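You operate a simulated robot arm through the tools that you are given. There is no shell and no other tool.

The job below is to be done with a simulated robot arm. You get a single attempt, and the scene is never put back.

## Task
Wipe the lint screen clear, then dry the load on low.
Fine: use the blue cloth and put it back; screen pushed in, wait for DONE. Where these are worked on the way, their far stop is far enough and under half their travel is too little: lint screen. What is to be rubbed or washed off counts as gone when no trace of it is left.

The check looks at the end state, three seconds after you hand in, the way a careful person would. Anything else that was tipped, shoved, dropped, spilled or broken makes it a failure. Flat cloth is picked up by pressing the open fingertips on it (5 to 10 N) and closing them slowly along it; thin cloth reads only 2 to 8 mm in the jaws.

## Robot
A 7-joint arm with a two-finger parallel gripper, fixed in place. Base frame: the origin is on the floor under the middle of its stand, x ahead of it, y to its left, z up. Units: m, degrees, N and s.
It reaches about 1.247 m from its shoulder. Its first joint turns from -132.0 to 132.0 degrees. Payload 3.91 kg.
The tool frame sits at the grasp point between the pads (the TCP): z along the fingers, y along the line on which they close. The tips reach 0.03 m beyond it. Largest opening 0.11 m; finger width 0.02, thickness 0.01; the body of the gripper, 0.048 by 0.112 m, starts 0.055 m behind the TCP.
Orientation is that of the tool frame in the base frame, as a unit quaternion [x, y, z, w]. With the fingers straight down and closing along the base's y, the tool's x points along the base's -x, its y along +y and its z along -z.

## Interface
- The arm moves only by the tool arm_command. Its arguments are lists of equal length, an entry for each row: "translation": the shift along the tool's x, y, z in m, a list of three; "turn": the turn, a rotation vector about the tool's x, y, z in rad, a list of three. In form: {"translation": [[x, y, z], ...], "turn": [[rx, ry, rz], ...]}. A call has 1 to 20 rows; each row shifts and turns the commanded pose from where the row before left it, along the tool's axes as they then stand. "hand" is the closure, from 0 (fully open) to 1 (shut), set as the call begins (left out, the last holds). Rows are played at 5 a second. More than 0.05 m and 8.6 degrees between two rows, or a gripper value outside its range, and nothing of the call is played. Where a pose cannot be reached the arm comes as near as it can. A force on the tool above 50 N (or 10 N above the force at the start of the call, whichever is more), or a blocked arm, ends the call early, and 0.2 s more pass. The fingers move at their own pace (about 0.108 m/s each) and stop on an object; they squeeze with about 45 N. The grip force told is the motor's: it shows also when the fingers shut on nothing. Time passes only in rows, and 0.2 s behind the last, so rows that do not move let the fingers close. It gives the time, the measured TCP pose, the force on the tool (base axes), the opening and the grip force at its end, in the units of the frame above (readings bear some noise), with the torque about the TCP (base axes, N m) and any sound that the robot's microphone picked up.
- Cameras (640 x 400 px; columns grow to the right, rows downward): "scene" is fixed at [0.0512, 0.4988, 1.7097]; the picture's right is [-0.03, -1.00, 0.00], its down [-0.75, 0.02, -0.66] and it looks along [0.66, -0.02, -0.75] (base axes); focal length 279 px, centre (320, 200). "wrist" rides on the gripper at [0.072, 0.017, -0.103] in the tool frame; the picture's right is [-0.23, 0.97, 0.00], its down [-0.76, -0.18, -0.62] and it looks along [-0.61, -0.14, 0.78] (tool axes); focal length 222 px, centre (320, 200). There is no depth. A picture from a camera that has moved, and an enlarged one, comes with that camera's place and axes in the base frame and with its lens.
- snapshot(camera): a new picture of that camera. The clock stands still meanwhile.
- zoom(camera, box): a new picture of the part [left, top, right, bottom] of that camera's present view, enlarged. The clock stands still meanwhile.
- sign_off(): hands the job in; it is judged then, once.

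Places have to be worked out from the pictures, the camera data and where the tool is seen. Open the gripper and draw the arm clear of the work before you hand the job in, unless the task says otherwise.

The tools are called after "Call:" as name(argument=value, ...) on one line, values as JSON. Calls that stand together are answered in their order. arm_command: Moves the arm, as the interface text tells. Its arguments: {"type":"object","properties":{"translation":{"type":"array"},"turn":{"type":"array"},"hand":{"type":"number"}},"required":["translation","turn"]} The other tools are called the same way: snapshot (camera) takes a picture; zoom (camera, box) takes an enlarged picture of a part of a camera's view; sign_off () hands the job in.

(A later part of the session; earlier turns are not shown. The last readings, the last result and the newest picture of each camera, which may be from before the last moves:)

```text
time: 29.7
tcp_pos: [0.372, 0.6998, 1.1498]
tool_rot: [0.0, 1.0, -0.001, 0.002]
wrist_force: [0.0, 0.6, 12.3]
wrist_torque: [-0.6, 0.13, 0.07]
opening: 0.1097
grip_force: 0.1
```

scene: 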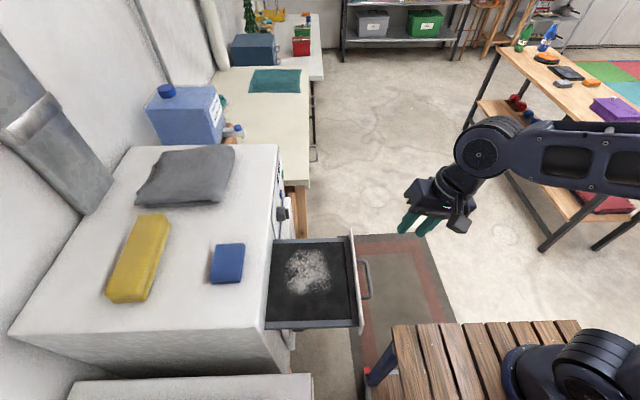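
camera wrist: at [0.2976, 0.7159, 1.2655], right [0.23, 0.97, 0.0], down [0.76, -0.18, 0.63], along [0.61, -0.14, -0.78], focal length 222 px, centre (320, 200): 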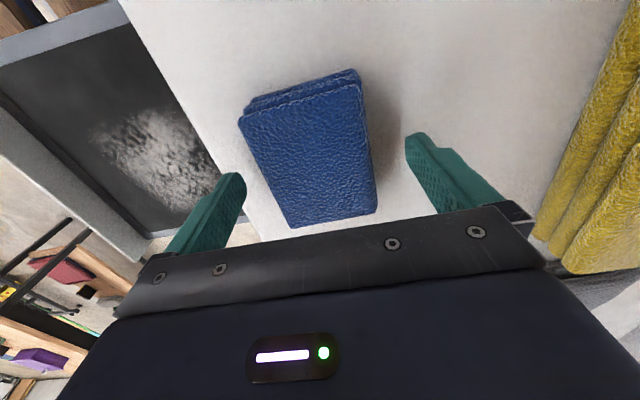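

I touched the dryer top at tip z≈1.120. I raise 5 mm so the cloth will stick out below the tips, and close in stages.

Call:
arm_command(translation=[[0, 0, -0.0025], [0, 0, -0.0025], [0, 0, 0]], turn=[[0, 0, 0], [0, 0, 0], [0, 0, 0]], hand=0.4)

Call:
arm_command(translation=[[0, 0, 0], [0, 0, 0], [0, 0, 0]], turn=[[0, 0, 0], [0, 0, 0], [0, 0, 0]], hand=0.5)

Call:
snapshot(camera="wrist")

Call:
zoom(camera="scene", box=[190, 210, 290, 300])

```text
time: 30.5
tcp_pos: [0.3722, 0.6992, 1.1535]
tool_rot: [0.0, 1.0, -0.001, 0.002]
wrist_force: [0.3, -0.3, -0.2]
wrist_torque: [-0.02, -0.01, 0.0]
opening: 0.0675
grip_force: 44.9
```

```text
time: 31.3
tcp_pos: [0.3704, 0.7006, 1.1535]
tool_rot: [0.001, 1.0, -0.001, 0.001]
wrist_force: [-0.4, -0.1, -0.5]
wrist_torque: [0.02, -0.01, 0.05]
opening: 0.0674
grip_force: 44.8
```

```text
taken
camera wrist: at [0.2984, 0.7156, 1.2575], right [0.23, 0.97, 0.0], down [0.76, -0.18, 0.63], along [0.61, -0.14, -0.78], focal length 222 px, centre (320, 200)
```

wrist: 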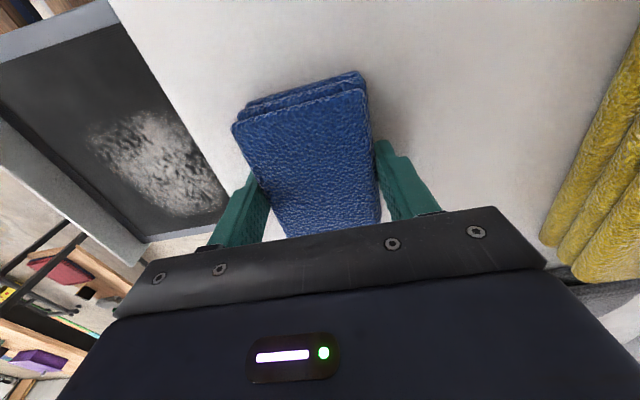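

```text
4.44 times, centred on (240, 255) of scene
camera zoom: at [0.0512, 0.4988, 1.7097], right [-0.03, -1.0, 0.0], down [-0.75, 0.02, -0.66], along [0.66, -0.02, -0.75], focal length 1240 px, centre (676, -44)
```

zoom: 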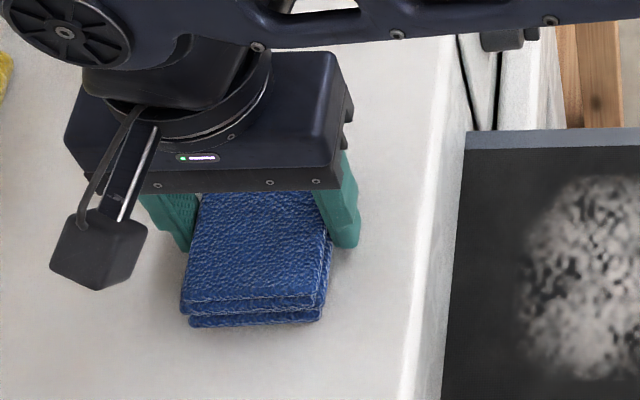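

The cloth is held firmly (67 mm, 45 N). The put-back pose to remember is TCP (0.371, 0.700, 1.1535). I lift it and look.

Call:
arm_command(translation=[[0, 0, -0.01], [0, 0, -0.02], [0, 0, -0.03], [0, 0, -0.03]], turn=[[0, 0, 0], [0, 0, 0], [0, 0, 0], [0, 0, 0]], hand=0.6)

Call:
snapshot(camera="wrist")

Call:
zoom(camera="scene", box=[170, 180, 310, 310])

```text
time: 32.3
tcp_pos: [0.3734, 0.6973, 1.2442]
tool_rot: [0.0, 1.0, 0.0, 0.001]
wrist_force: [-0.4, 0.5, -0.1]
wrist_torque: [0.01, 0.0, 0.03]
opening: 0.0439
grip_force: 0.1
```

```text
taken
camera wrist: at [0.3004, 0.7137, 1.3474], right [0.23, 0.97, 0.0], down [0.76, -0.18, 0.63], along [0.61, -0.14, -0.78], focal length 222 px, centre (320, 200)
```

wrist: 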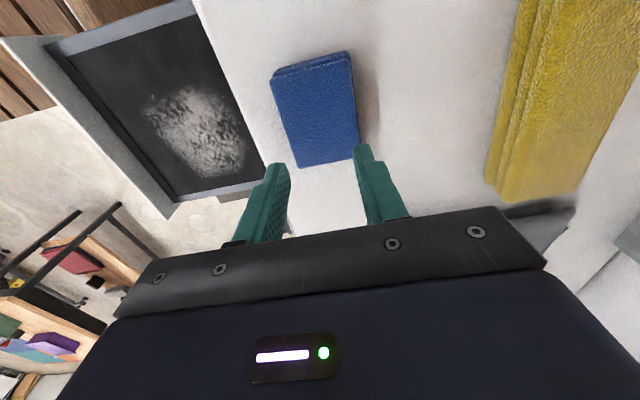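

```text
3.08 times, centred on (240, 245) of scene
camera zoom: at [0.0512, 0.4988, 1.7097], right [-0.03, -1.0, 0.0], down [-0.75, 0.02, -0.66], along [0.66, -0.02, -0.75], focal length 859 px, centre (566, 62)
```

zoom: 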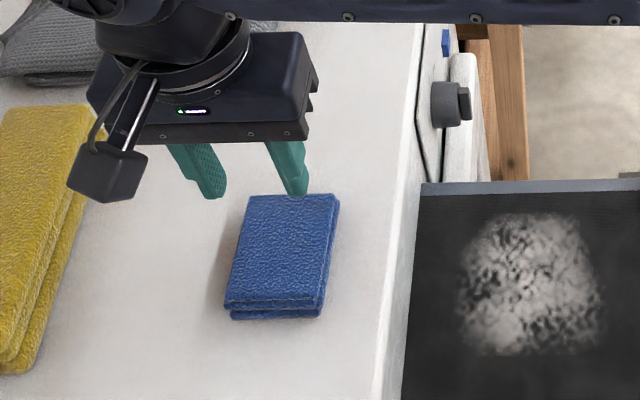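

The cloth slipped out and is still lying at the same place, about (0.372, 0.699). The rounded tips held too little of it, so I reopen and go deeper, right down to the surface.

Call:
arm_command(translation=[[0, 0, 0], [0, 0, 0], [0, 0.001, 0.03], [0, 0, 0.03], [0, 0, 0.02], [0, 0, 0.008], [0, 0, 0.003]], turn=[[0, 0, 0], [0, 0, 0], [0, 0, 0], [0, 0, 0], [0, 0, 0], [0, 0, 0], [0, 0, 0]], hand=0)

```text
time: 33.9
tcp_pos: [0.3704, 0.7015, 1.1537]
tool_rot: [0.0, 1.0, 0.0, 0.001]
wrist_force: [-0.4, 0.2, 0.8]
wrist_torque: [-0.01, 0.02, 0.04]
opening: 0.1098
grip_force: 0.1
```

I lower to a light contact with the top.

Call:
arm_command(translation=[[0, -0.001, 0.0015], [0, 0, 0.0015], [0, 0, 0]], turn=[[0, 0, 0], [0, 0, 0], [0, 0, 0]])

```text
time: 34.7
tcp_pos: [0.3722, 0.6996, 1.1513]
tool_rot: [0.0, 1.0, 0.0, 0.001]
wrist_force: [-0.1, 0.0, 0.6]
wrist_torque: [0.01, 0.01, -0.03]
opening: 0.1099
grip_force: 0.1
```

The tips are about 1 mm off the top. I close fully and give the grip time to settle before lifting.

Call:
arm_command(translation=[[0, 0, 0], [0, 0, 0], [0, 0, 0], [0, 0, 0], [0, 0, 0]], turn=[[0, 0, 0], [0, 0, 0], [0, 0, 0], [0, 0, 0], [0, 0, 0]], hand=1)

Call:
snapshot(camera="wrist")

Call:
zoom(camera="scene", box=[190, 210, 290, 300])

```text
time: 35.9
tcp_pos: [0.3723, 0.6991, 1.1499]
tool_rot: [-0.001, 1.0, 0.0, 0.001]
wrist_force: [0.1, -0.2, 0.4]
wrist_torque: [-0.02, 0.01, -0.01]
opening: 0.0672
grip_force: 44.8
```

```text
taken
camera wrist: at [0.2984, 0.7152, 1.2548], right [0.23, 0.97, 0.0], down [0.76, -0.18, 0.63], along [0.61, -0.14, -0.78], focal length 222 px, centre (320, 200)
```

wrist: 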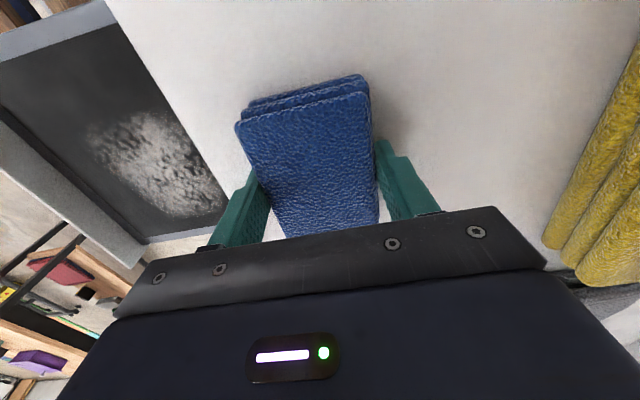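

```text
4.44 times, centred on (240, 255) of scene
camera zoom: at [0.0512, 0.4988, 1.7097], right [-0.03, -1.0, 0.0], down [-0.75, 0.02, -0.66], along [0.66, -0.02, -0.75], focal length 1240 px, centre (676, -44)
```

zoom: 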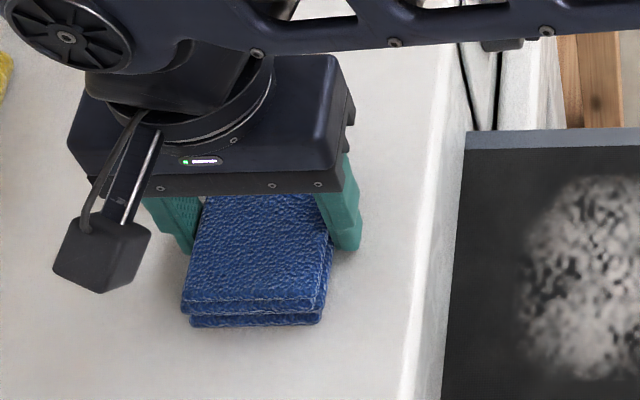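

The grip reads 67 mm at 45 N with full depth. I lift slowly.

Call:
arm_command(translation=[[0, 0, -0.003], [0, 0, -0.004], [0, 0, -0.005], [0, 0, -0.006], [0, 0, -0.006], [0, 0, -0.006]], turn=[[0, 0, 0], [0, 0, 0], [0, 0, 0], [0, 0, 0], [0, 0, 0], [0, 0, 0]])

Call:
snapshot(camera="wrist")

Call:
zoom(camera="scene", box=[190, 200, 290, 290])

```text
time: 37.3
tcp_pos: [0.3704, 0.6999, 1.1814]
tool_rot: [0.0, 1.0, -0.001, 0.002]
wrist_force: [0.9, -0.6, -0.6]
wrist_torque: [-0.03, -0.02, 0.01]
opening: 0.067
grip_force: 45.2
```

```text
taken
camera wrist: at [0.2971, 0.7152, 1.2844], right [0.23, 0.97, 0.0], down [0.76, -0.18, 0.63], along [0.61, -0.14, -0.78], focal length 222 px, centre (320, 200)
```

wrist: 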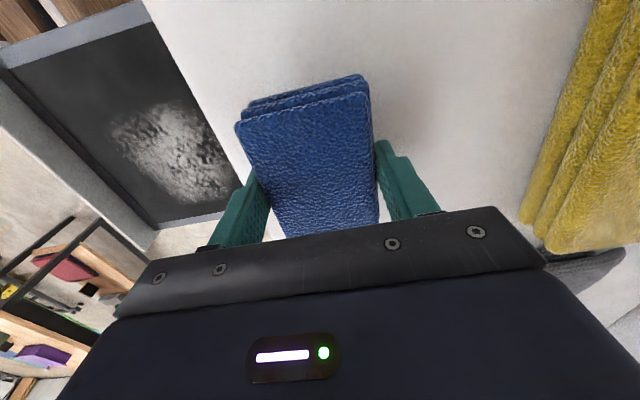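

```text
4.44 times, centred on (240, 245) of scene
camera zoom: at [0.0512, 0.4988, 1.7097], right [-0.03, -1.0, 0.0], down [-0.75, 0.02, -0.66], along [0.66, -0.02, -0.75], focal length 1240 px, centre (676, 0)
```

zoom: 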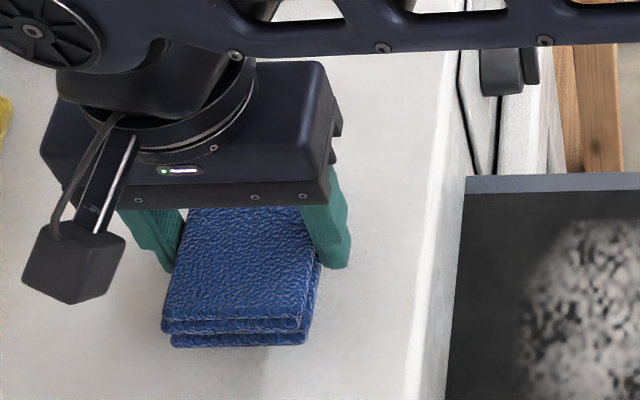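

The cloth is lifted and moves with the hand. I carry it gently over the drawer to about (0.37, 0.52) and look again.

Call:
arm_command(translation=[[0, 0, -0.01], [0, -0.02, -0.005], [0, -0.025, 0], [0, -0.03, 0], [0, -0.03, 0], [0, -0.03, 0], [0, -0.025, 0], [0, -0.02, 0]], turn=[[0, 0, 0], [0, 0, 0], [0, 0, 0], [0, 0, 0], [0, 0, 0], [0, 0, 0], [0, 0, 0], [0, 0, 0]])

Call:
snapshot(camera="wrist")

Call:
zoom(camera="scene", box=[230, 190, 390, 340])

```text
time: 39.1
tcp_pos: [0.3723, 0.5208, 1.1968]
tool_rot: [0.0, 1.0, 0.0, 0.002]
wrist_force: [0.0, 0.1, -1.3]
wrist_torque: [-0.03, 0.02, -0.02]
opening: 0.0671
grip_force: 45.1
```

```text
taken
camera wrist: at [0.2989, 0.5365, 1.3003], right [0.23, 0.97, 0.0], down [0.76, -0.18, 0.63], along [0.61, -0.14, -0.78], focal length 222 px, centre (320, 200)
```

wrist: 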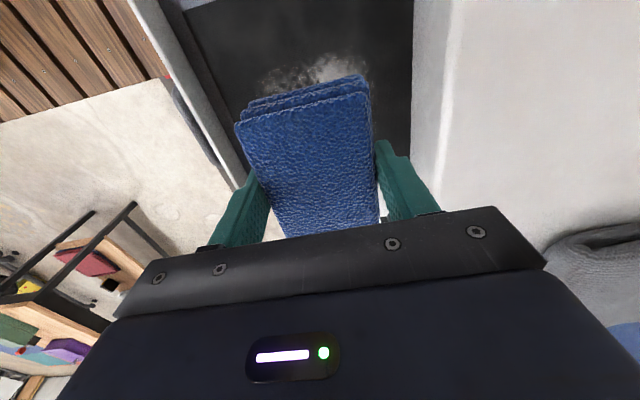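

```text
2.67 times, centred on (310, 265) of scene
camera zoom: at [0.0512, 0.4988, 1.7097], right [-0.03, -1.0, 0.0], down [-0.75, 0.02, -0.66], along [0.66, -0.02, -0.75], focal length 744 px, centre (347, 27)
```

zoom: 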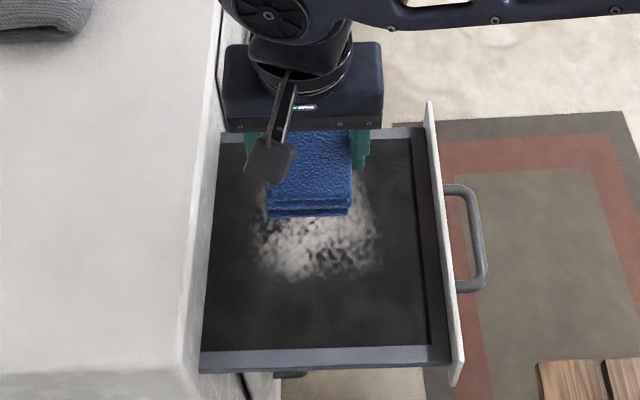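

I'm above the lint. I lower to about 1.5 cm above the expected mesh.

Call:
arm_command(translation=[[0, 0, 0.025], [0, 0, 0.03], [0, 0, 0.03], [0, 0, 0.015]], turn=[[0, 0, 0], [0, 0, 0], [0, 0, 0], [0, 0, 0]])

Call:
zoom(camera="scene", box=[230, 190, 390, 340])

```text
time: 40.1
tcp_pos: [0.3737, 0.5204, 1.0963]
tool_rot: [0.0, 1.0, -0.001, 0.001]
wrist_force: [-0.6, -0.1, 0.0]
wrist_torque: [0.04, -0.04, 0.02]
opening: 0.067
grip_force: 45.2
```

```text
2.67 times, centred on (310, 265) of scene
camera zoom: at [0.0512, 0.4988, 1.7097], right [-0.03, -1.0, 0.0], down [-0.75, 0.02, -0.66], along [0.66, -0.02, -0.75], focal length 744 px, centre (347, 27)
```

zoom: 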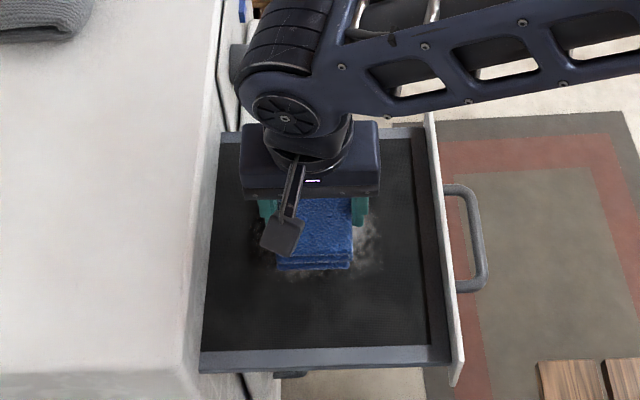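

I lower in 2–3 mm steps and watch for contact with the mesh.

Call:
arm_command(translation=[[0, 0, 0.003], [0, 0, 0.003], [0, 0, 0.003], [0, 0, 0.002]], turn=[[0, 0, 0], [0, 0, 0], [0, 0, 0], [0, 0, 0]])

```text
time: 41.1
tcp_pos: [0.3719, 0.5204, 1.0868]
tool_rot: [0.0, 1.0, 0.0, 0.002]
wrist_force: [0.6, 1.0, -0.4]
wrist_torque: [-0.01, -0.04, 0.01]
opening: 0.067
grip_force: 45.2
```

Call:
arm_command(translation=[[0, 0, 0.002], [0, 0, 0.002], [0, 0, 0.002], [0, 0, 0]], turn=[[0, 0, 0], [0, 0, 0], [0, 0, 0], [0, 0, 0]])

```text
time: 42.1
tcp_pos: [0.3708, 0.5187, 1.0786]
tool_rot: [0.0, 1.0, 0.0, 0.002]
wrist_force: [0.8, -0.5, -1.1]
wrist_torque: [-0.03, -0.02, 0.05]
opening: 0.0669
grip_force: 44.8
```

Still no contact with the tips at about 1.049. I continue in small steps.

Call:
arm_command(translation=[[0, 0, 0.002], [0, 0, 0.002], [0, 0, 0.002], [0, 0, 0]], turn=[[0, 0, 0], [0, 0, 0], [0, 0, 0], [0, 0, 0]])

```text
time: 43.1
tcp_pos: [0.3709, 0.5198, 1.0731]
tool_rot: [0.0, 1.0, 0.0, 0.002]
wrist_force: [-0.6, -0.6, 2.6]
wrist_torque: [0.03, 0.03, 0.02]
opening: 0.067
grip_force: 45.1
```

Contact: 2.6 N at cloth-bottom z≈1.043. I press another 1.5 mm, then make a first test stroke in x.

Call:
arm_command(translation=[[0, 0, 0.0015], [0, 0, 0]], turn=[[0, 0, 0], [0, 0, 0]])

```text
time: 43.7
tcp_pos: [0.3725, 0.5198, 1.0739]
tool_rot: [0.0, 1.0, 0.002, 0.004]
wrist_force: [0.3, 1.5, 35.1]
wrist_torque: [-0.41, 0.37, -0.01]
opening: 0.0669
grip_force: 44.3
```

That is stiff: 35 N. I back off 1 mm for a lighter press, then stroke.

Call:
arm_command(translation=[[0, 0, -0.001], [0, 0, 0]], turn=[[0, 0, 0], [0, 0, 0]])

```text
time: 44.3
tcp_pos: [0.3716, 0.5212, 1.0722]
tool_rot: [0.0, 1.0, 0.0, 0.003]
wrist_force: [-1.8, 10.1, 28.9]
wrist_torque: [0.25, -0.08, 0.02]
opening: 0.0671
grip_force: 44.9
```

Call:
arm_command(translation=[[0, 0, -0.0007], [0, 0, 0]], turn=[[0, 0, 0], [0, 0, 0]])

```text
time: 44.9
tcp_pos: [0.3716, 0.5188, 1.0714]
tool_rot: [0.0, 1.0, -0.001, 0.001]
wrist_force: [1.4, 7.0, 19.4]
wrist_torque: [0.44, -0.2, -0.01]
opening: 0.0673
grip_force: 44.9
```

Call:
arm_command(translation=[[0, 0, -0.0005], [0.01, 0, 0], [0.01, 0, 0], [0.01, 0, 0], [0.01, 0, 0], [0.01, 0, 0]], turn=[[0, 0, 0], [0, 0, 0], [0, 0, 0], [0, 0, 0], [0, 0, 0], [0, 0, 0]])

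Call:
zoom(camera="scene", box=[230, 190, 390, 340])

Call:
snapshot(camera="wrist")

```text
time: 46.3
tcp_pos: [0.3228, 0.5179, 1.0735]
tool_rot: [0.0, 1.0, -0.001, 0.002]
wrist_force: [-0.4, 0.4, 0.2]
wrist_torque: [0.02, 0.07, 0.03]
opening: 0.0671
grip_force: 44.8
```

```text
2.67 times, centred on (310, 265) of scene
camera zoom: at [0.0512, 0.4988, 1.7097], right [-0.03, -1.0, 0.0], down [-0.75, 0.02, -0.66], along [0.66, -0.02, -0.75], focal length 744 px, centre (347, 27)
```

zoom: 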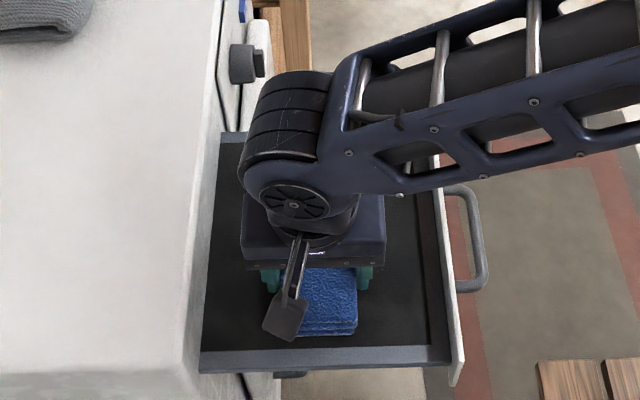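

```text
taken
camera wrist: at [0.2485, 0.5333, 1.1784], right [0.23, 0.97, 0.0], down [0.76, -0.18, 0.63], along [0.61, -0.14, -0.78], focal length 222 px, centre (320, 200)
```

wrist: 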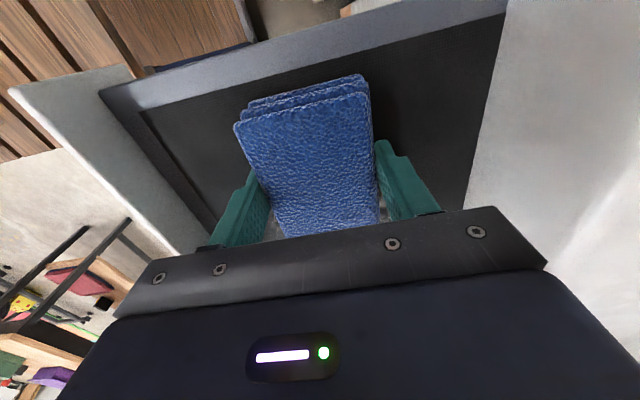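

I was out of contact at the end of that stroke, because the arm's height wanders by about 1 mm. I press about 1 mm deeper and stroke back in +x across the patch.

Call:
arm_command(translation=[[0, 0, 0.0012], [-0.01, 0, 0], [-0.01, 0, 0], [-0.01, 0, 0], [-0.01, 0, 0], [-0.01, 0, 0], [-0.01, 0, 0], [-0.01, 0, 0], [-0.01, 0, 0], [-0.01, 0, 0], [-0.008, 0, 0]], turn=[[0, 0, 0], [0, 0, 0], [0, 0, 0], [0, 0, 0], [0, 0, 0], [0, 0, 0], [0, 0, 0], [0, 0, 0], [0, 0, 0], [0, 0, 0], [0, 0, 0]])

Call:
zoom(camera="scene", box=[230, 190, 390, 340])

Call:
snapshot(camera="wrist")

```text
time: 48.7
tcp_pos: [0.4206, 0.5211, 1.0723]
tool_rot: [0.0, 1.0, 0.001, 0.002]
wrist_force: [-4.5, -0.3, 11.7]
wrist_torque: [-0.15, 0.17, -0.09]
opening: 0.067
grip_force: 44.7
```

```text
2.67 times, centred on (310, 265) of scene
camera zoom: at [0.0512, 0.4988, 1.7097], right [-0.03, -1.0, 0.0], down [-0.75, 0.02, -0.66], along [0.66, -0.02, -0.75], focal length 744 px, centre (347, 27)
```

zoom: 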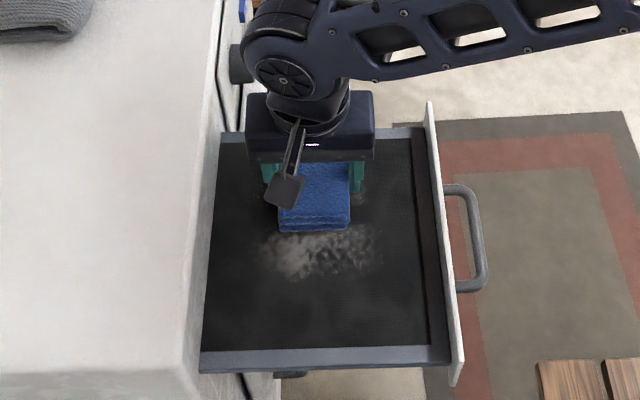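

```text
taken
camera wrist: at [0.3471, 0.5364, 1.1764], right [0.23, 0.97, 0.0], down [0.76, -0.18, 0.63], along [0.61, -0.14, -0.78], focal length 222 px, centre (320, 200)
```

wrist: 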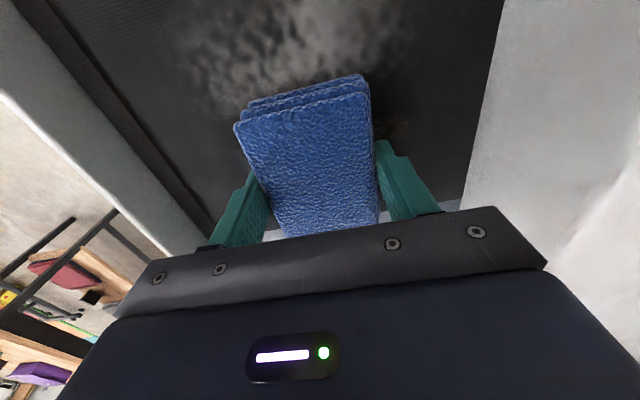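

The lint has faded but not gone, since the contact was intermittent. I press slightly more (about 20 N) and stroke back and forth at y≈0.52.

Call:
arm_command(translation=[[0, 0, 0.0006], [0.012, 0, 0], [0.012, 0, 0], [0.012, 0, 0], [0.012, 0, 0], [0.012, 0, 0], [0.012, 0, 0], [0.012, 0, 0], [0.012, 0, 0], [0.01, 0, 0]], turn=[[0, 0, 0], [0, 0, 0], [0, 0, 0], [0, 0, 0], [0, 0, 0], [0, 0, 0], [0, 0, 0], [0, 0, 0], [0, 0, 0], [0, 0, 0]])

Call:
snapshot(camera="wrist")

```text
time: 50.9
tcp_pos: [0.319, 0.52, 1.0722]
tool_rot: [0.0, 1.0, 0.002, 0.002]
wrist_force: [-1.5, 0.4, 9.2]
wrist_torque: [-0.17, 0.34, 0.01]
opening: 0.067
grip_force: 44.6
stopped in row 10: the force on the tool passed its limit at 53 N (the readings are from after the stop); the commanded pose is now the measured one
```

```text
taken
camera wrist: at [0.2453, 0.5358, 1.176], right [0.23, 0.97, 0.0], down [0.76, -0.18, 0.63], along [0.61, -0.14, -0.78], focal length 222 px, centre (320, 200)
```

wrist: 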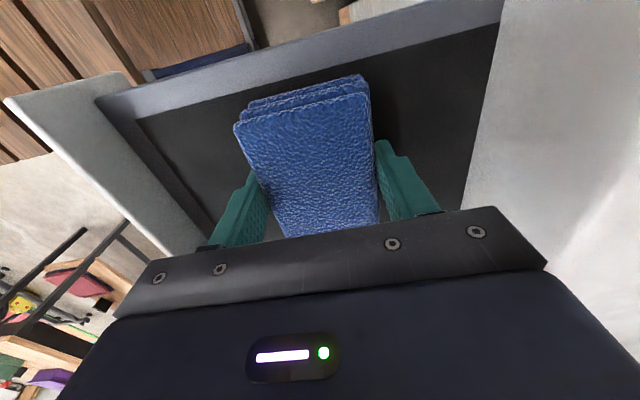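

The force spiked at that end, and the pose has now settled at 9 N. I stroke back in +x at this level.

Call:
arm_command(translation=[[-0.012, 0, 0.0002], [-0.012, 0, 0], [-0.012, 0, 0], [-0.012, 0, 0], [-0.012, 0, 0], [-0.012, 0, 0], [-0.012, 0, 0], [-0.012, 0, 0]], turn=[[0, 0, 0], [0, 0, 0], [0, 0, 0], [0, 0, 0], [0, 0, 0], [0, 0, 0], [0, 0, 0], [0, 0, 0]])

Call:
zoom(camera="scene", box=[230, 190, 390, 340])

Call:
snapshot(camera="wrist")

```text
time: 52.7
tcp_pos: [0.415, 0.5197, 1.0745]
tool_rot: [-0.001, 1.0, 0.001, 0.003]
wrist_force: [-0.6, 0.1, -0.5]
wrist_torque: [0.01, -0.03, 0.01]
opening: 0.0671
grip_force: 44.5
```

```text
2.67 times, centred on (310, 265) of scene
camera zoom: at [0.0512, 0.4988, 1.7097], right [-0.03, -1.0, 0.0], down [-0.75, 0.02, -0.66], along [0.66, -0.02, -0.75], focal length 744 px, centre (347, 27)
```

zoom: 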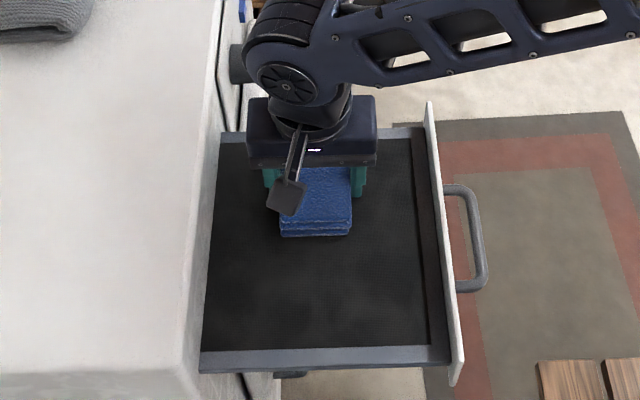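

```text
taken
camera wrist: at [0.3413, 0.5348, 1.1771], right [0.23, 0.97, 0.0], down [0.76, -0.18, 0.63], along [0.61, -0.14, -0.78], focal length 222 px, centre (320, 200)
```

wrist: 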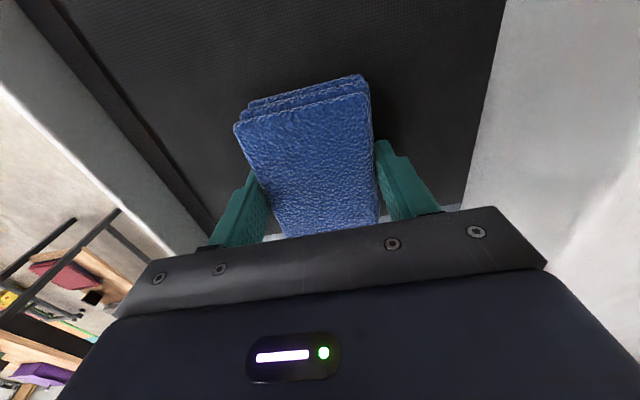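

The mesh looks clear wherever I can see it. I lift the cloth 8 cm and move aside in -y and +x to inspect the whole screen.

Call:
arm_command(translation=[[0, 0, -0.02], [0, 0, -0.03], [0, 0, -0.03], [-0.03, 0, -0.02], [-0.03, 0, -0.02], [-0.03, 0, 0]], turn=[[0, 0, 0], [0, 0, 0], [0, 0, 0], [0, 0, 0], [0, 0, 0], [0, 0, 0]])

Call:
zoom(camera="scene", box=[250, 220, 360, 340])

Call:
snapshot(camera="scene")

```text
time: 54.1
tcp_pos: [0.5026, 0.517, 1.1934]
tool_rot: [0.001, 1.0, 0.001, 0.003]
wrist_force: [-0.1, -0.1, -0.1]
wrist_torque: [0.01, 0.0, 0.02]
opening: 0.067
grip_force: 45.0
```

```text
3.33 times, centred on (305, 280) of scene
camera zoom: at [0.0512, 0.4988, 1.7097], right [-0.03, -1.0, 0.0], down [-0.75, 0.02, -0.66], along [0.66, -0.02, -0.75], focal length 930 px, centre (370, -67)
```

zoom: 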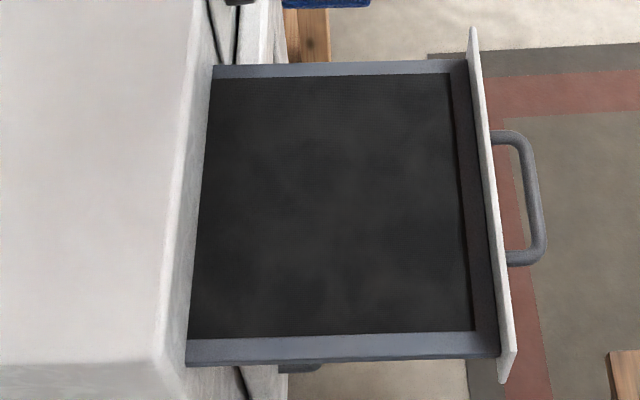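

```text
taken
```

scene: 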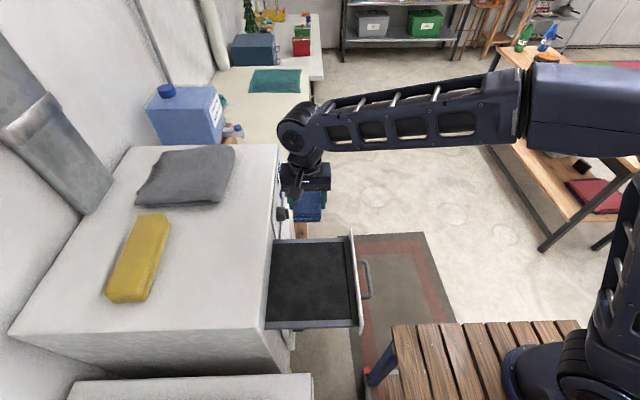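

The screen appears clear. I enlarge it from the fixed camera to look for any faint trace.

Call:
zoom(camera="scene", box=[270, 235, 350, 285])

Call:
zoom(camera="scene", box=[270, 270, 350, 320])

Call:
snapshot(camera="wrist")

```text
8.00 times, centred on (310, 260) of scene
camera zoom: at [0.0512, 0.4988, 1.7097], right [-0.03, -1.0, 0.0], down [-0.75, 0.02, -0.66], along [0.66, -0.02, -0.75], focal length 2233 px, centre (400, -280)
```

zoom: 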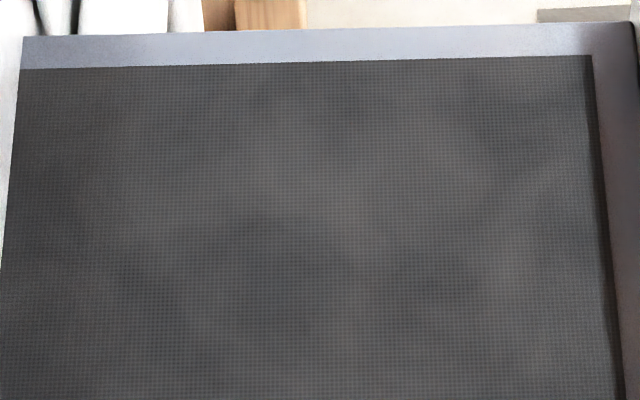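

```text
8.00 times, centred on (310, 295) of scene
camera zoom: at [0.0512, 0.4988, 1.7097], right [-0.03, -1.0, 0.0], down [-0.75, 0.02, -0.66], along [0.66, -0.02, -0.75], focal length 2233 px, centre (400, -560)
```

zoom: 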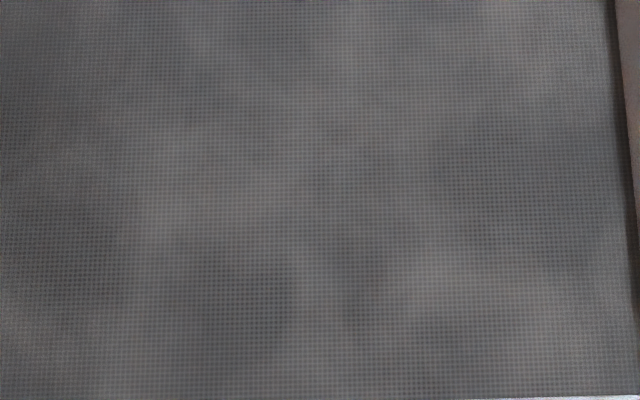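

```text
taken
camera wrist: at [0.4287, 0.5336, 1.2969], right [0.23, 0.97, 0.0], down [0.76, -0.18, 0.63], along [0.61, -0.14, -0.78], focal length 222 px, centre (320, 200)
```

wrist: 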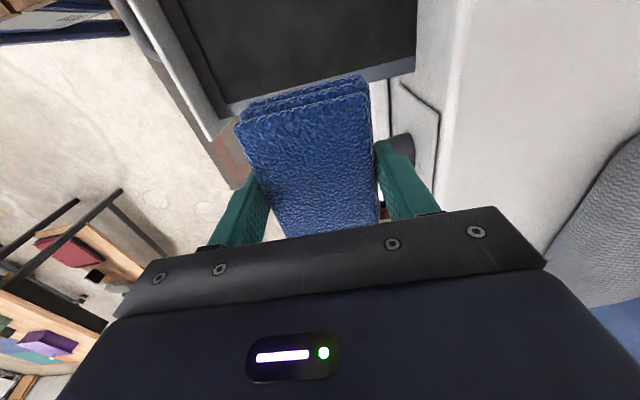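

The faint clouding runs evenly over the whole mesh, including areas that had no lint, so it is the mesh's own texture. To be safe I make one more pass over the patch before putting the cloth back.

Call:
arm_command(translation=[[0.03, 0, 0], [0.03, 0, 0], [0.03, 0, 0.03], [0, 0.015, 0.03], [0, 0, 0.03], [0, 0, 0.02], [0, 0, 0.006]], turn=[[0, 0, 0], [0, 0, 0], [0, 0, 0], [0, 0, 0], [0, 0, 0], [0, 0, 0], [0, 0, 0]])

```text
time: 55.7
tcp_pos: [0.4157, 0.5349, 1.0762]
tool_rot: [0.001, 1.0, 0.001, 0.002]
wrist_force: [-0.4, 0.0, 0.0]
wrist_torque: [0.04, -0.01, -0.02]
opening: 0.0672
grip_force: 45.0
```

Call:
arm_command(translation=[[0, 0, 0.002], [0, 0, 0.0015], [0.012, 0, 0], [0.012, 0, 0], [0.012, 0, 0], [0.012, 0, 0], [0.012, 0, 0], [0.012, 0, 0], [0.012, 0, 0]], turn=[[0, 0, 0], [0, 0, 0], [0, 0, 0], [0, 0, 0], [0, 0, 0], [0, 0, 0], [0, 0, 0], [0, 0, 0], [0, 0, 0]])

```text
time: 57.7
tcp_pos: [0.3299, 0.5358, 1.072]
tool_rot: [0.0, 1.0, 0.001, 0.002]
wrist_force: [2.0, 0.1, 8.3]
wrist_torque: [0.15, -0.29, 0.02]
opening: 0.0668
grip_force: 45.2
```

Good contact (8 N). I stroke back diagonally to the -y side and then in x again.

Call:
arm_command(translation=[[-0.011, -0.005, 0], [-0.011, -0.005, 0], [-0.011, -0.005, 0], [-0.011, -0.005, 0], [-0.011, -0.005, 0], [-0.011, -0.005, 0], [-0.011, -0.005, 0], [-0.011, -0.005, 0], [0.011, -0.005, 0], [0.012, 0, 0], [0.012, 0, 0], [0.012, 0, 0], [0.012, 0, 0], [0.012, 0, 0], [0.012, 0, 0], [0.012, 0, 0]], turn=[[0, 0, 0], [0, 0, 0], [0, 0, 0], [0, 0, 0], [0, 0, 0], [0, 0, 0], [0, 0, 0], [0, 0, 0], [0, 0, 0], [0, 0, 0], [0, 0, 0], [0, 0, 0], [0, 0, 0], [0, 0, 0], [0, 0, 0], [0, 0, 0]])

Call:
snapshot(camera="scene")

```text
time: 61.1
tcp_pos: [0.3232, 0.4911, 1.0711]
tool_rot: [0.0, 1.0, 0.001, 0.003]
wrist_force: [0.1, 0.5, 1.7]
wrist_torque: [-0.04, 0.04, 0.0]
opening: 0.067
grip_force: 44.9
```

```text
taken
```

scene: 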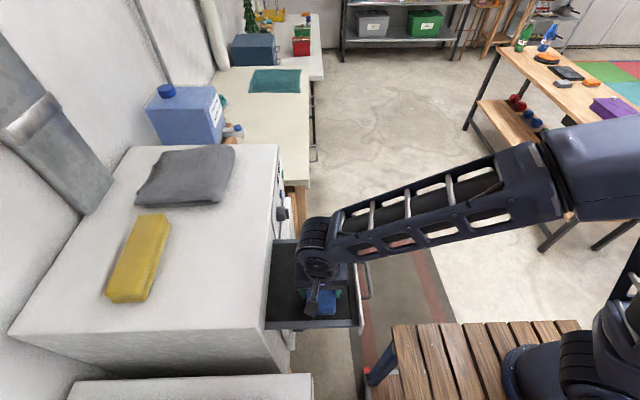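

The second pass is done. I lift clear, move back over the cloth's original spot and descend to just above the dryer top.

Call:
arm_command(translation=[[0, 0, -0.02], [0, 0, -0.03], [0, 0, -0.035], [0, 0, -0.035], [-0.01, 0.02, 0], [-0.01, 0.035, 0], [-0.01, 0.035, 0], [-0.01, 0.035, 0], [-0.008, 0.035, 0], [0, 0.035, 0], [0, 0.0135, 0]], turn=[[0, 0, 0], [0, 0, 0], [0, 0, 0], [0, 0, 0], [0, 0, 0], [0, 0, 0], [0, 0, 0], [0, 0, 0], [0, 0, 0], [0, 0, 0], [0, 0, 0]])

Call:
zoom(camera="scene", box=[250, 220, 360, 340])

Call:
snapshot(camera="wrist")

```text
time: 63.5
tcp_pos: [0.3721, 0.6988, 1.1933]
tool_rot: [0.001, 1.0, 0.0, 0.003]
wrist_force: [0.1, -0.1, -0.2]
wrist_torque: [0.02, -0.02, -0.01]
opening: 0.0669
grip_force: 45.1
```

```text
3.33 times, centred on (305, 280) of scene
camera zoom: at [0.0512, 0.4988, 1.7097], right [-0.03, -1.0, 0.0], down [-0.75, 0.02, -0.66], along [0.66, -0.02, -0.75], focal length 930 px, centre (370, -67)
```

zoom: 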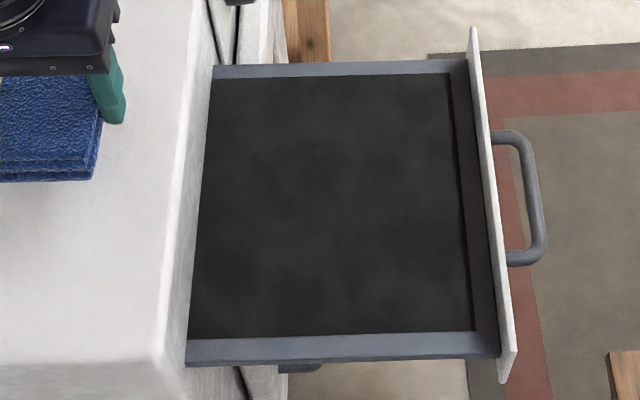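

```text
taken
camera wrist: at [0.2982, 0.7132, 1.2966], right [0.23, 0.97, 0.0], down [0.76, -0.18, 0.63], along [0.61, -0.14, -0.78], focal length 222 px, centre (320, 200)
```

wrist: 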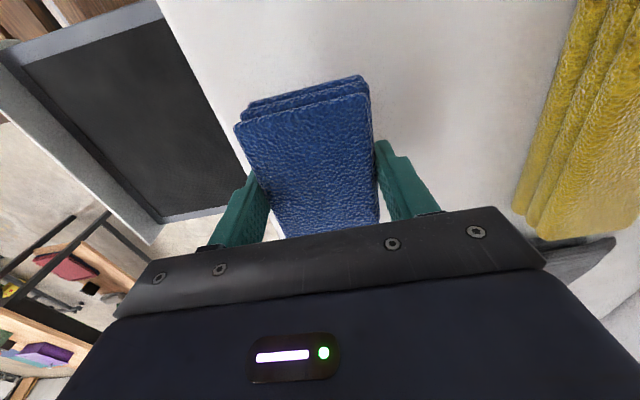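

The mesh looks the same as after the first pass, so it's clean. I lower the cloth onto its original place.

Call:
arm_command(translation=[[0, 0.0007, 0.015], [0, 0, 0.015], [0, 0, 0.008], [0, 0, 0.003], [0, 0, 0.001], [0, 0, 0]], turn=[[0, 0, 0], [0, 0, 0], [0, 0, 0], [0, 0, 0], [0, 0, 0], [0, 0, 0]])

```text
time: 64.9
tcp_pos: [0.3725, 0.6985, 1.1517]
tool_rot: [0.0, 1.0, 0.001, 0.003]
wrist_force: [-0.3, 0.4, -0.1]
wrist_torque: [0.0, 0.05, -0.03]
opening: 0.067
grip_force: 44.7
```

The cloth is within 1–2 mm of the surface. I lower the last bit to touch, and then open.

Call:
arm_command(translation=[[0.001, 0.001, 0.001], [0, 0, 0.0005], [0, 0, 0]], turn=[[0, 0, 0], [0, 0, 0], [0, 0, 0]])

Call:
arm_command(translation=[[0, 0, 0], [0, 0, 0], [0, 0, 0], [0, 0, 0]], turn=[[0, 0, 0], [0, 0, 0], [0, 0, 0], [0, 0, 0]], hand=0)

Call:
snapshot(camera="wrist")

```text
time: 65.7
tcp_pos: [0.3704, 0.7, 1.1496]
tool_rot: [0.001, 1.0, 0.001, 0.003]
wrist_force: [2.1, 1.2, 6.6]
wrist_torque: [-0.19, -0.04, 0.07]
opening: 0.0672
grip_force: 44.8
```

```text
time: 66.7
tcp_pos: [0.3706, 0.6989, 1.1503]
tool_rot: [-0.001, 1.0, 0.001, 0.002]
wrist_force: [-3.3, 2.0, 10.1]
wrist_torque: [-0.56, 0.21, -0.15]
opening: 0.1097
grip_force: 0.2
```

```text
taken
camera wrist: at [0.2969, 0.715, 1.2538], right [0.23, 0.97, 0.0], down [0.76, -0.18, 0.63], along [0.61, -0.14, -0.78], focal length 222 px, centre (320, 200)
```

wrist: 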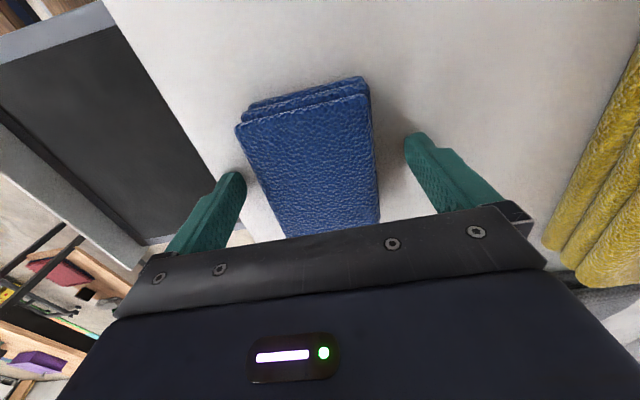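

The cloth is released at its original spot. I raise the hand and move back over the drawer to in front of its handle, tilting 30° toward the front.

Call:
arm_command(translation=[[0, 0, -0.015], [0, 0, -0.03], [0, 0, -0.035], [0, 0, -0.03], [0, -0.04, 0], [0, -0.045, 0], [0, -0.045, 0], [0, -0.045, 0], [0, -0.045, 0], [0, -0.045, 0], [0, -0.045, 0], [0, -0.045, 0], [0, -0.045, 0], [0, 0, 0], [0, 0, 0], [0, 0, 0], [0, 0, 0]], turn=[[0, 0, 0], [0, 0, 0], [0, 0, 0], [0, 0, 0], [0, 0, 0], [0, 0, 0], [0, 0, 0], [0, 0, 0], [0, 0, 0], [0, 0, 0], [0, 0, 0], [0, 0, 0], [0, 0, 0], [-0.131, 0, 0], [-0.131, 0, 0], [-0.131, 0, 0], [-0.131, 0, 0]])

Call:
snapshot(camera="wrist")

Call:
snapshot(camera="scene")

```text
time: 70.3
tcp_pos: [0.37, 0.2986, 1.2579]
tool_rot: [-0.001, 0.965, 0.261, 0.002]
wrist_force: [-0.4, 0.5, 0.4]
wrist_torque: [-0.01, -0.02, 0.0]
opening: 0.1102
grip_force: 0.1
```

```text
taken
camera wrist: at [0.2973, 0.2603, 1.3558], right [0.23, 0.84, 0.49], down [0.76, -0.47, 0.45], along [0.61, 0.27, -0.74], focal length 222 px, centre (320, 200)
```

wrist: 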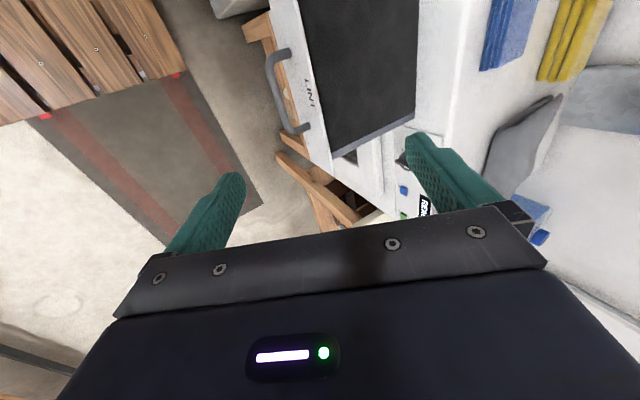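

```text
taken
```

scene: 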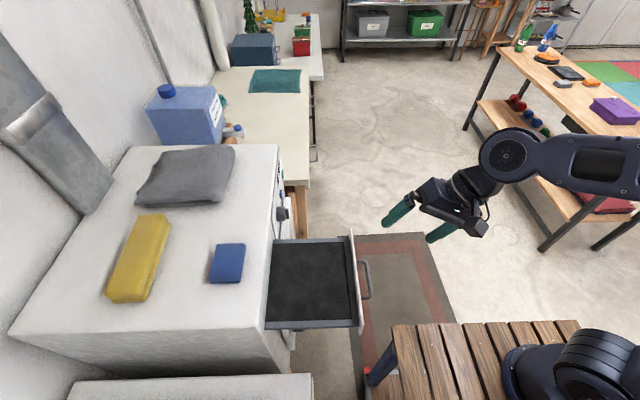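

The blue cloth lies where it started, and the handle bar is still at about (0.37, 0.36, 1.03). I narrow the fingers to 33 mm, line up with the bar along the tilted axis and approach.

Call:
arm_command(translation=[[-0.001, -0.03, 0], [-0.001, -0.03, 0], [0, 0, 0.04], [0, 0, 0.04], [0, 0, 0.04], [0, 0, 0.03]], turn=[[0, 0, 0], [0, 0, 0], [0, 0, 0], [0, 0, 0], [0, 0, 0], [0, 0, 0]], hand=0.68)

Call:
snapshot(camera="wrist")

Call:
zoom(camera="scene", box=[300, 210, 440, 340])

```text
time: 71.7
tcp_pos: [0.3722, 0.3212, 1.0967]
tool_rot: [-0.001, 0.966, 0.26, 0.004]
wrist_force: [0.3, 0.1, -0.2]
wrist_torque: [0.03, 0.0, -0.02]
opening: 0.0354
grip_force: 0.0
```

```text
taken
camera wrist: at [0.2994, 0.2821, 1.1945], right [0.22, 0.84, 0.49], down [0.76, -0.47, 0.45], along [0.61, 0.27, -0.74], focal length 222 px, centre (320, 200)
```

wrist: 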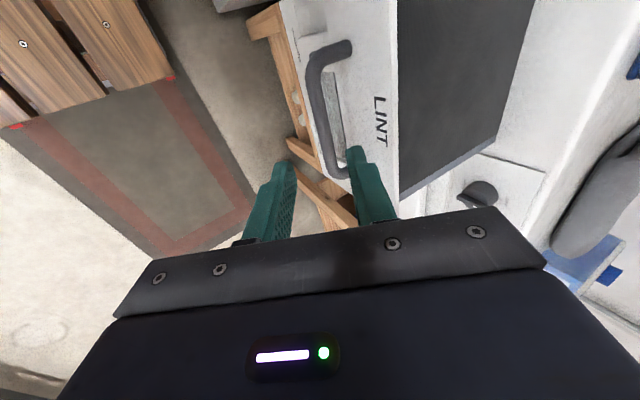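

```text
3.08 times, centred on (370, 275) of scene
camera zoom: at [0.0512, 0.4988, 1.7097], right [-0.03, -1.0, 0.0], down [-0.75, 0.02, -0.66], along [0.66, -0.02, -0.75], focal length 859 px, centre (166, -31)
```

zoom: 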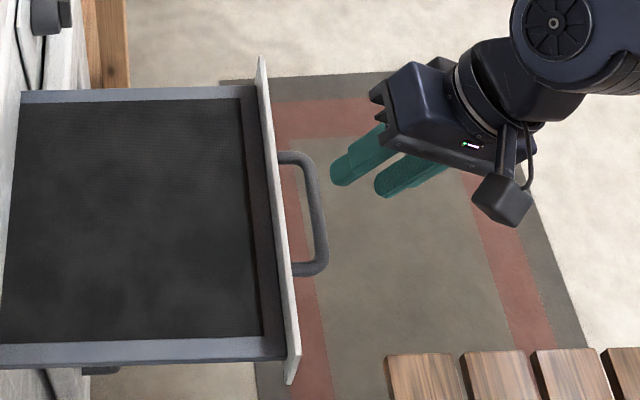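

The alignment is good, with 6.3 cm left along the tool axis. I advance over the bar.

Call:
arm_command(translation=[[0, 0.0017, 0.02], [0, 0, 0.02], [0, 0, 0.015], [0, 0, 0.008]], turn=[[0, 0, 0], [0, 0, 0], [0, 0, 0], [0, 0, 0]])

Call:
snapshot(camera="wrist")

Call:
zoom(camera="scene", box=[300, 210, 440, 340])

```text
time: 72.7
tcp_pos: [0.3749, 0.3549, 1.0449]
tool_rot: [0.001, 0.966, 0.26, 0.003]
wrist_force: [0.7, -0.8, -0.2]
wrist_torque: [-0.03, 0.02, 0.0]
opening: 0.0353
grip_force: 0.1
```

```text
taken
camera wrist: at [0.3, 0.3173, 1.1432], right [0.23, 0.84, 0.49], down [0.76, -0.47, 0.45], along [0.61, 0.27, -0.74], focal length 222 px, centre (320, 200)
```

wrist: 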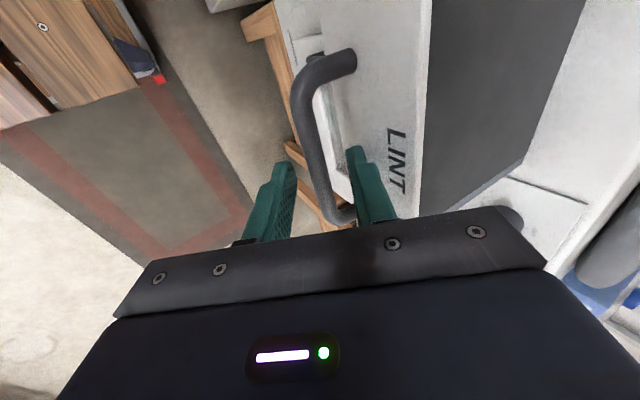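

```text
3.08 times, centred on (370, 275) of scene
camera zoom: at [0.0512, 0.4988, 1.7097], right [-0.03, -1.0, 0.0], down [-0.75, 0.02, -0.66], along [0.66, -0.02, -0.75], focal length 859 px, centre (166, -31)
```

zoom: 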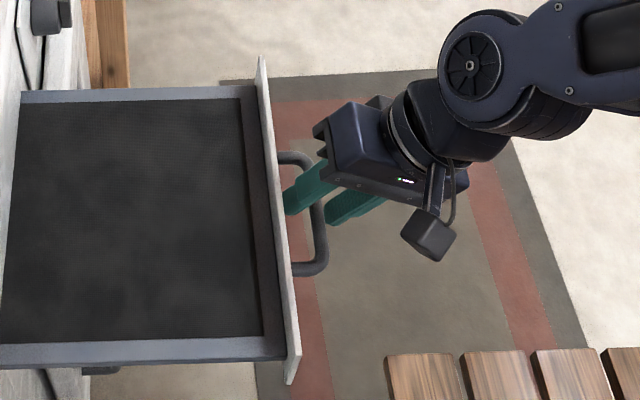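

The bar is between the fingers. I close on it.

Call:
arm_command(translation=[[0, 0, 0], [0, 0, 0], [0, 0, 0]], turn=[[0, 0, 0], [0, 0, 0], [0, 0, 0]], hand=1)

```text
time: 73.5
tcp_pos: [0.3739, 0.3553, 1.0455]
tool_rot: [-0.001, 0.966, 0.26, 0.003]
wrist_force: [0.0, 0.0, -10.4]
wrist_torque: [-0.09, -0.47, -0.32]
opening: 0.0115
grip_force: 44.9
```

Gripped (11.5 mm). I push the drawer in along +y.

Call:
arm_command(translation=[[0, 0.01035, 0.00604], [0, 0.01035, 0.00604], [0, 0.01035, 0.00604], [0, 0.01035, 0.00604], [0, 0.01035, 0.00604], [0, 0.01035, 0.00604], [0, 0.01035, 0.00604], [0, 0.01035, 0.00604], [0, 0.01035, 0.00604], [0, 0.01035, 0.00604], [0, 0.01035, 0.00604], [0, 0.01035, 0.00604]], turn=[[0, 0, 0], [0, 0, 0], [0, 0, 0], [0, 0, 0], [0, 0, 0], [0, 0, 0], [0, 0, 0], [0, 0, 0], [0, 0, 0], [0, 0, 0], [0, 0, 0], [0, 0, 0]])

```text
time: 76.1
tcp_pos: [0.3736, 0.5001, 1.0445]
tool_rot: [-0.001, 0.966, 0.258, 0.002]
wrist_force: [-10.7, -2.3, -32.2]
wrist_torque: [-0.29, -0.23, -0.21]
opening: 0.0113
grip_force: 44.7
```

The drawer is moving in, with about 7 cm left. I lower the command slightly to ease the vertical load and continue.

Call:
arm_command(translation=[[0, -0.00076, 0.0013], [0, 0.0086, 0.005], [0, 0.0086, 0.005], [0, 0.0086, 0.005], [0, 0.0086, 0.005], [0, 0.0086, 0.005]], turn=[[0, 0, 0], [0, 0, 0], [0, 0, 0], [0, 0, 0], [0, 0, 0], [0, 0, 0]])

Call:
zoom(camera="scene", box=[220, 200, 360, 330])

```text
time: 77.5
tcp_pos: [0.3733, 0.5496, 1.0459]
tool_rot: [0.0, 0.965, 0.262, 0.003]
wrist_force: [-7.3, -1.7, 12.9]
wrist_torque: [0.09, 0.91, 0.39]
opening: 0.0114
grip_force: 44.8
```

```text
3.08 times, centred on (290, 265) of scene
camera zoom: at [0.0512, 0.4988, 1.7097], right [-0.03, -1.0, 0.0], down [-0.75, 0.02, -0.66], along [0.66, -0.02, -0.75], focal length 859 px, centre (412, 0)
```

zoom: 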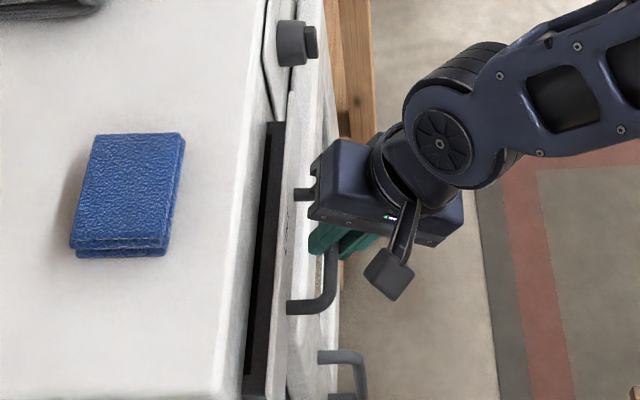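

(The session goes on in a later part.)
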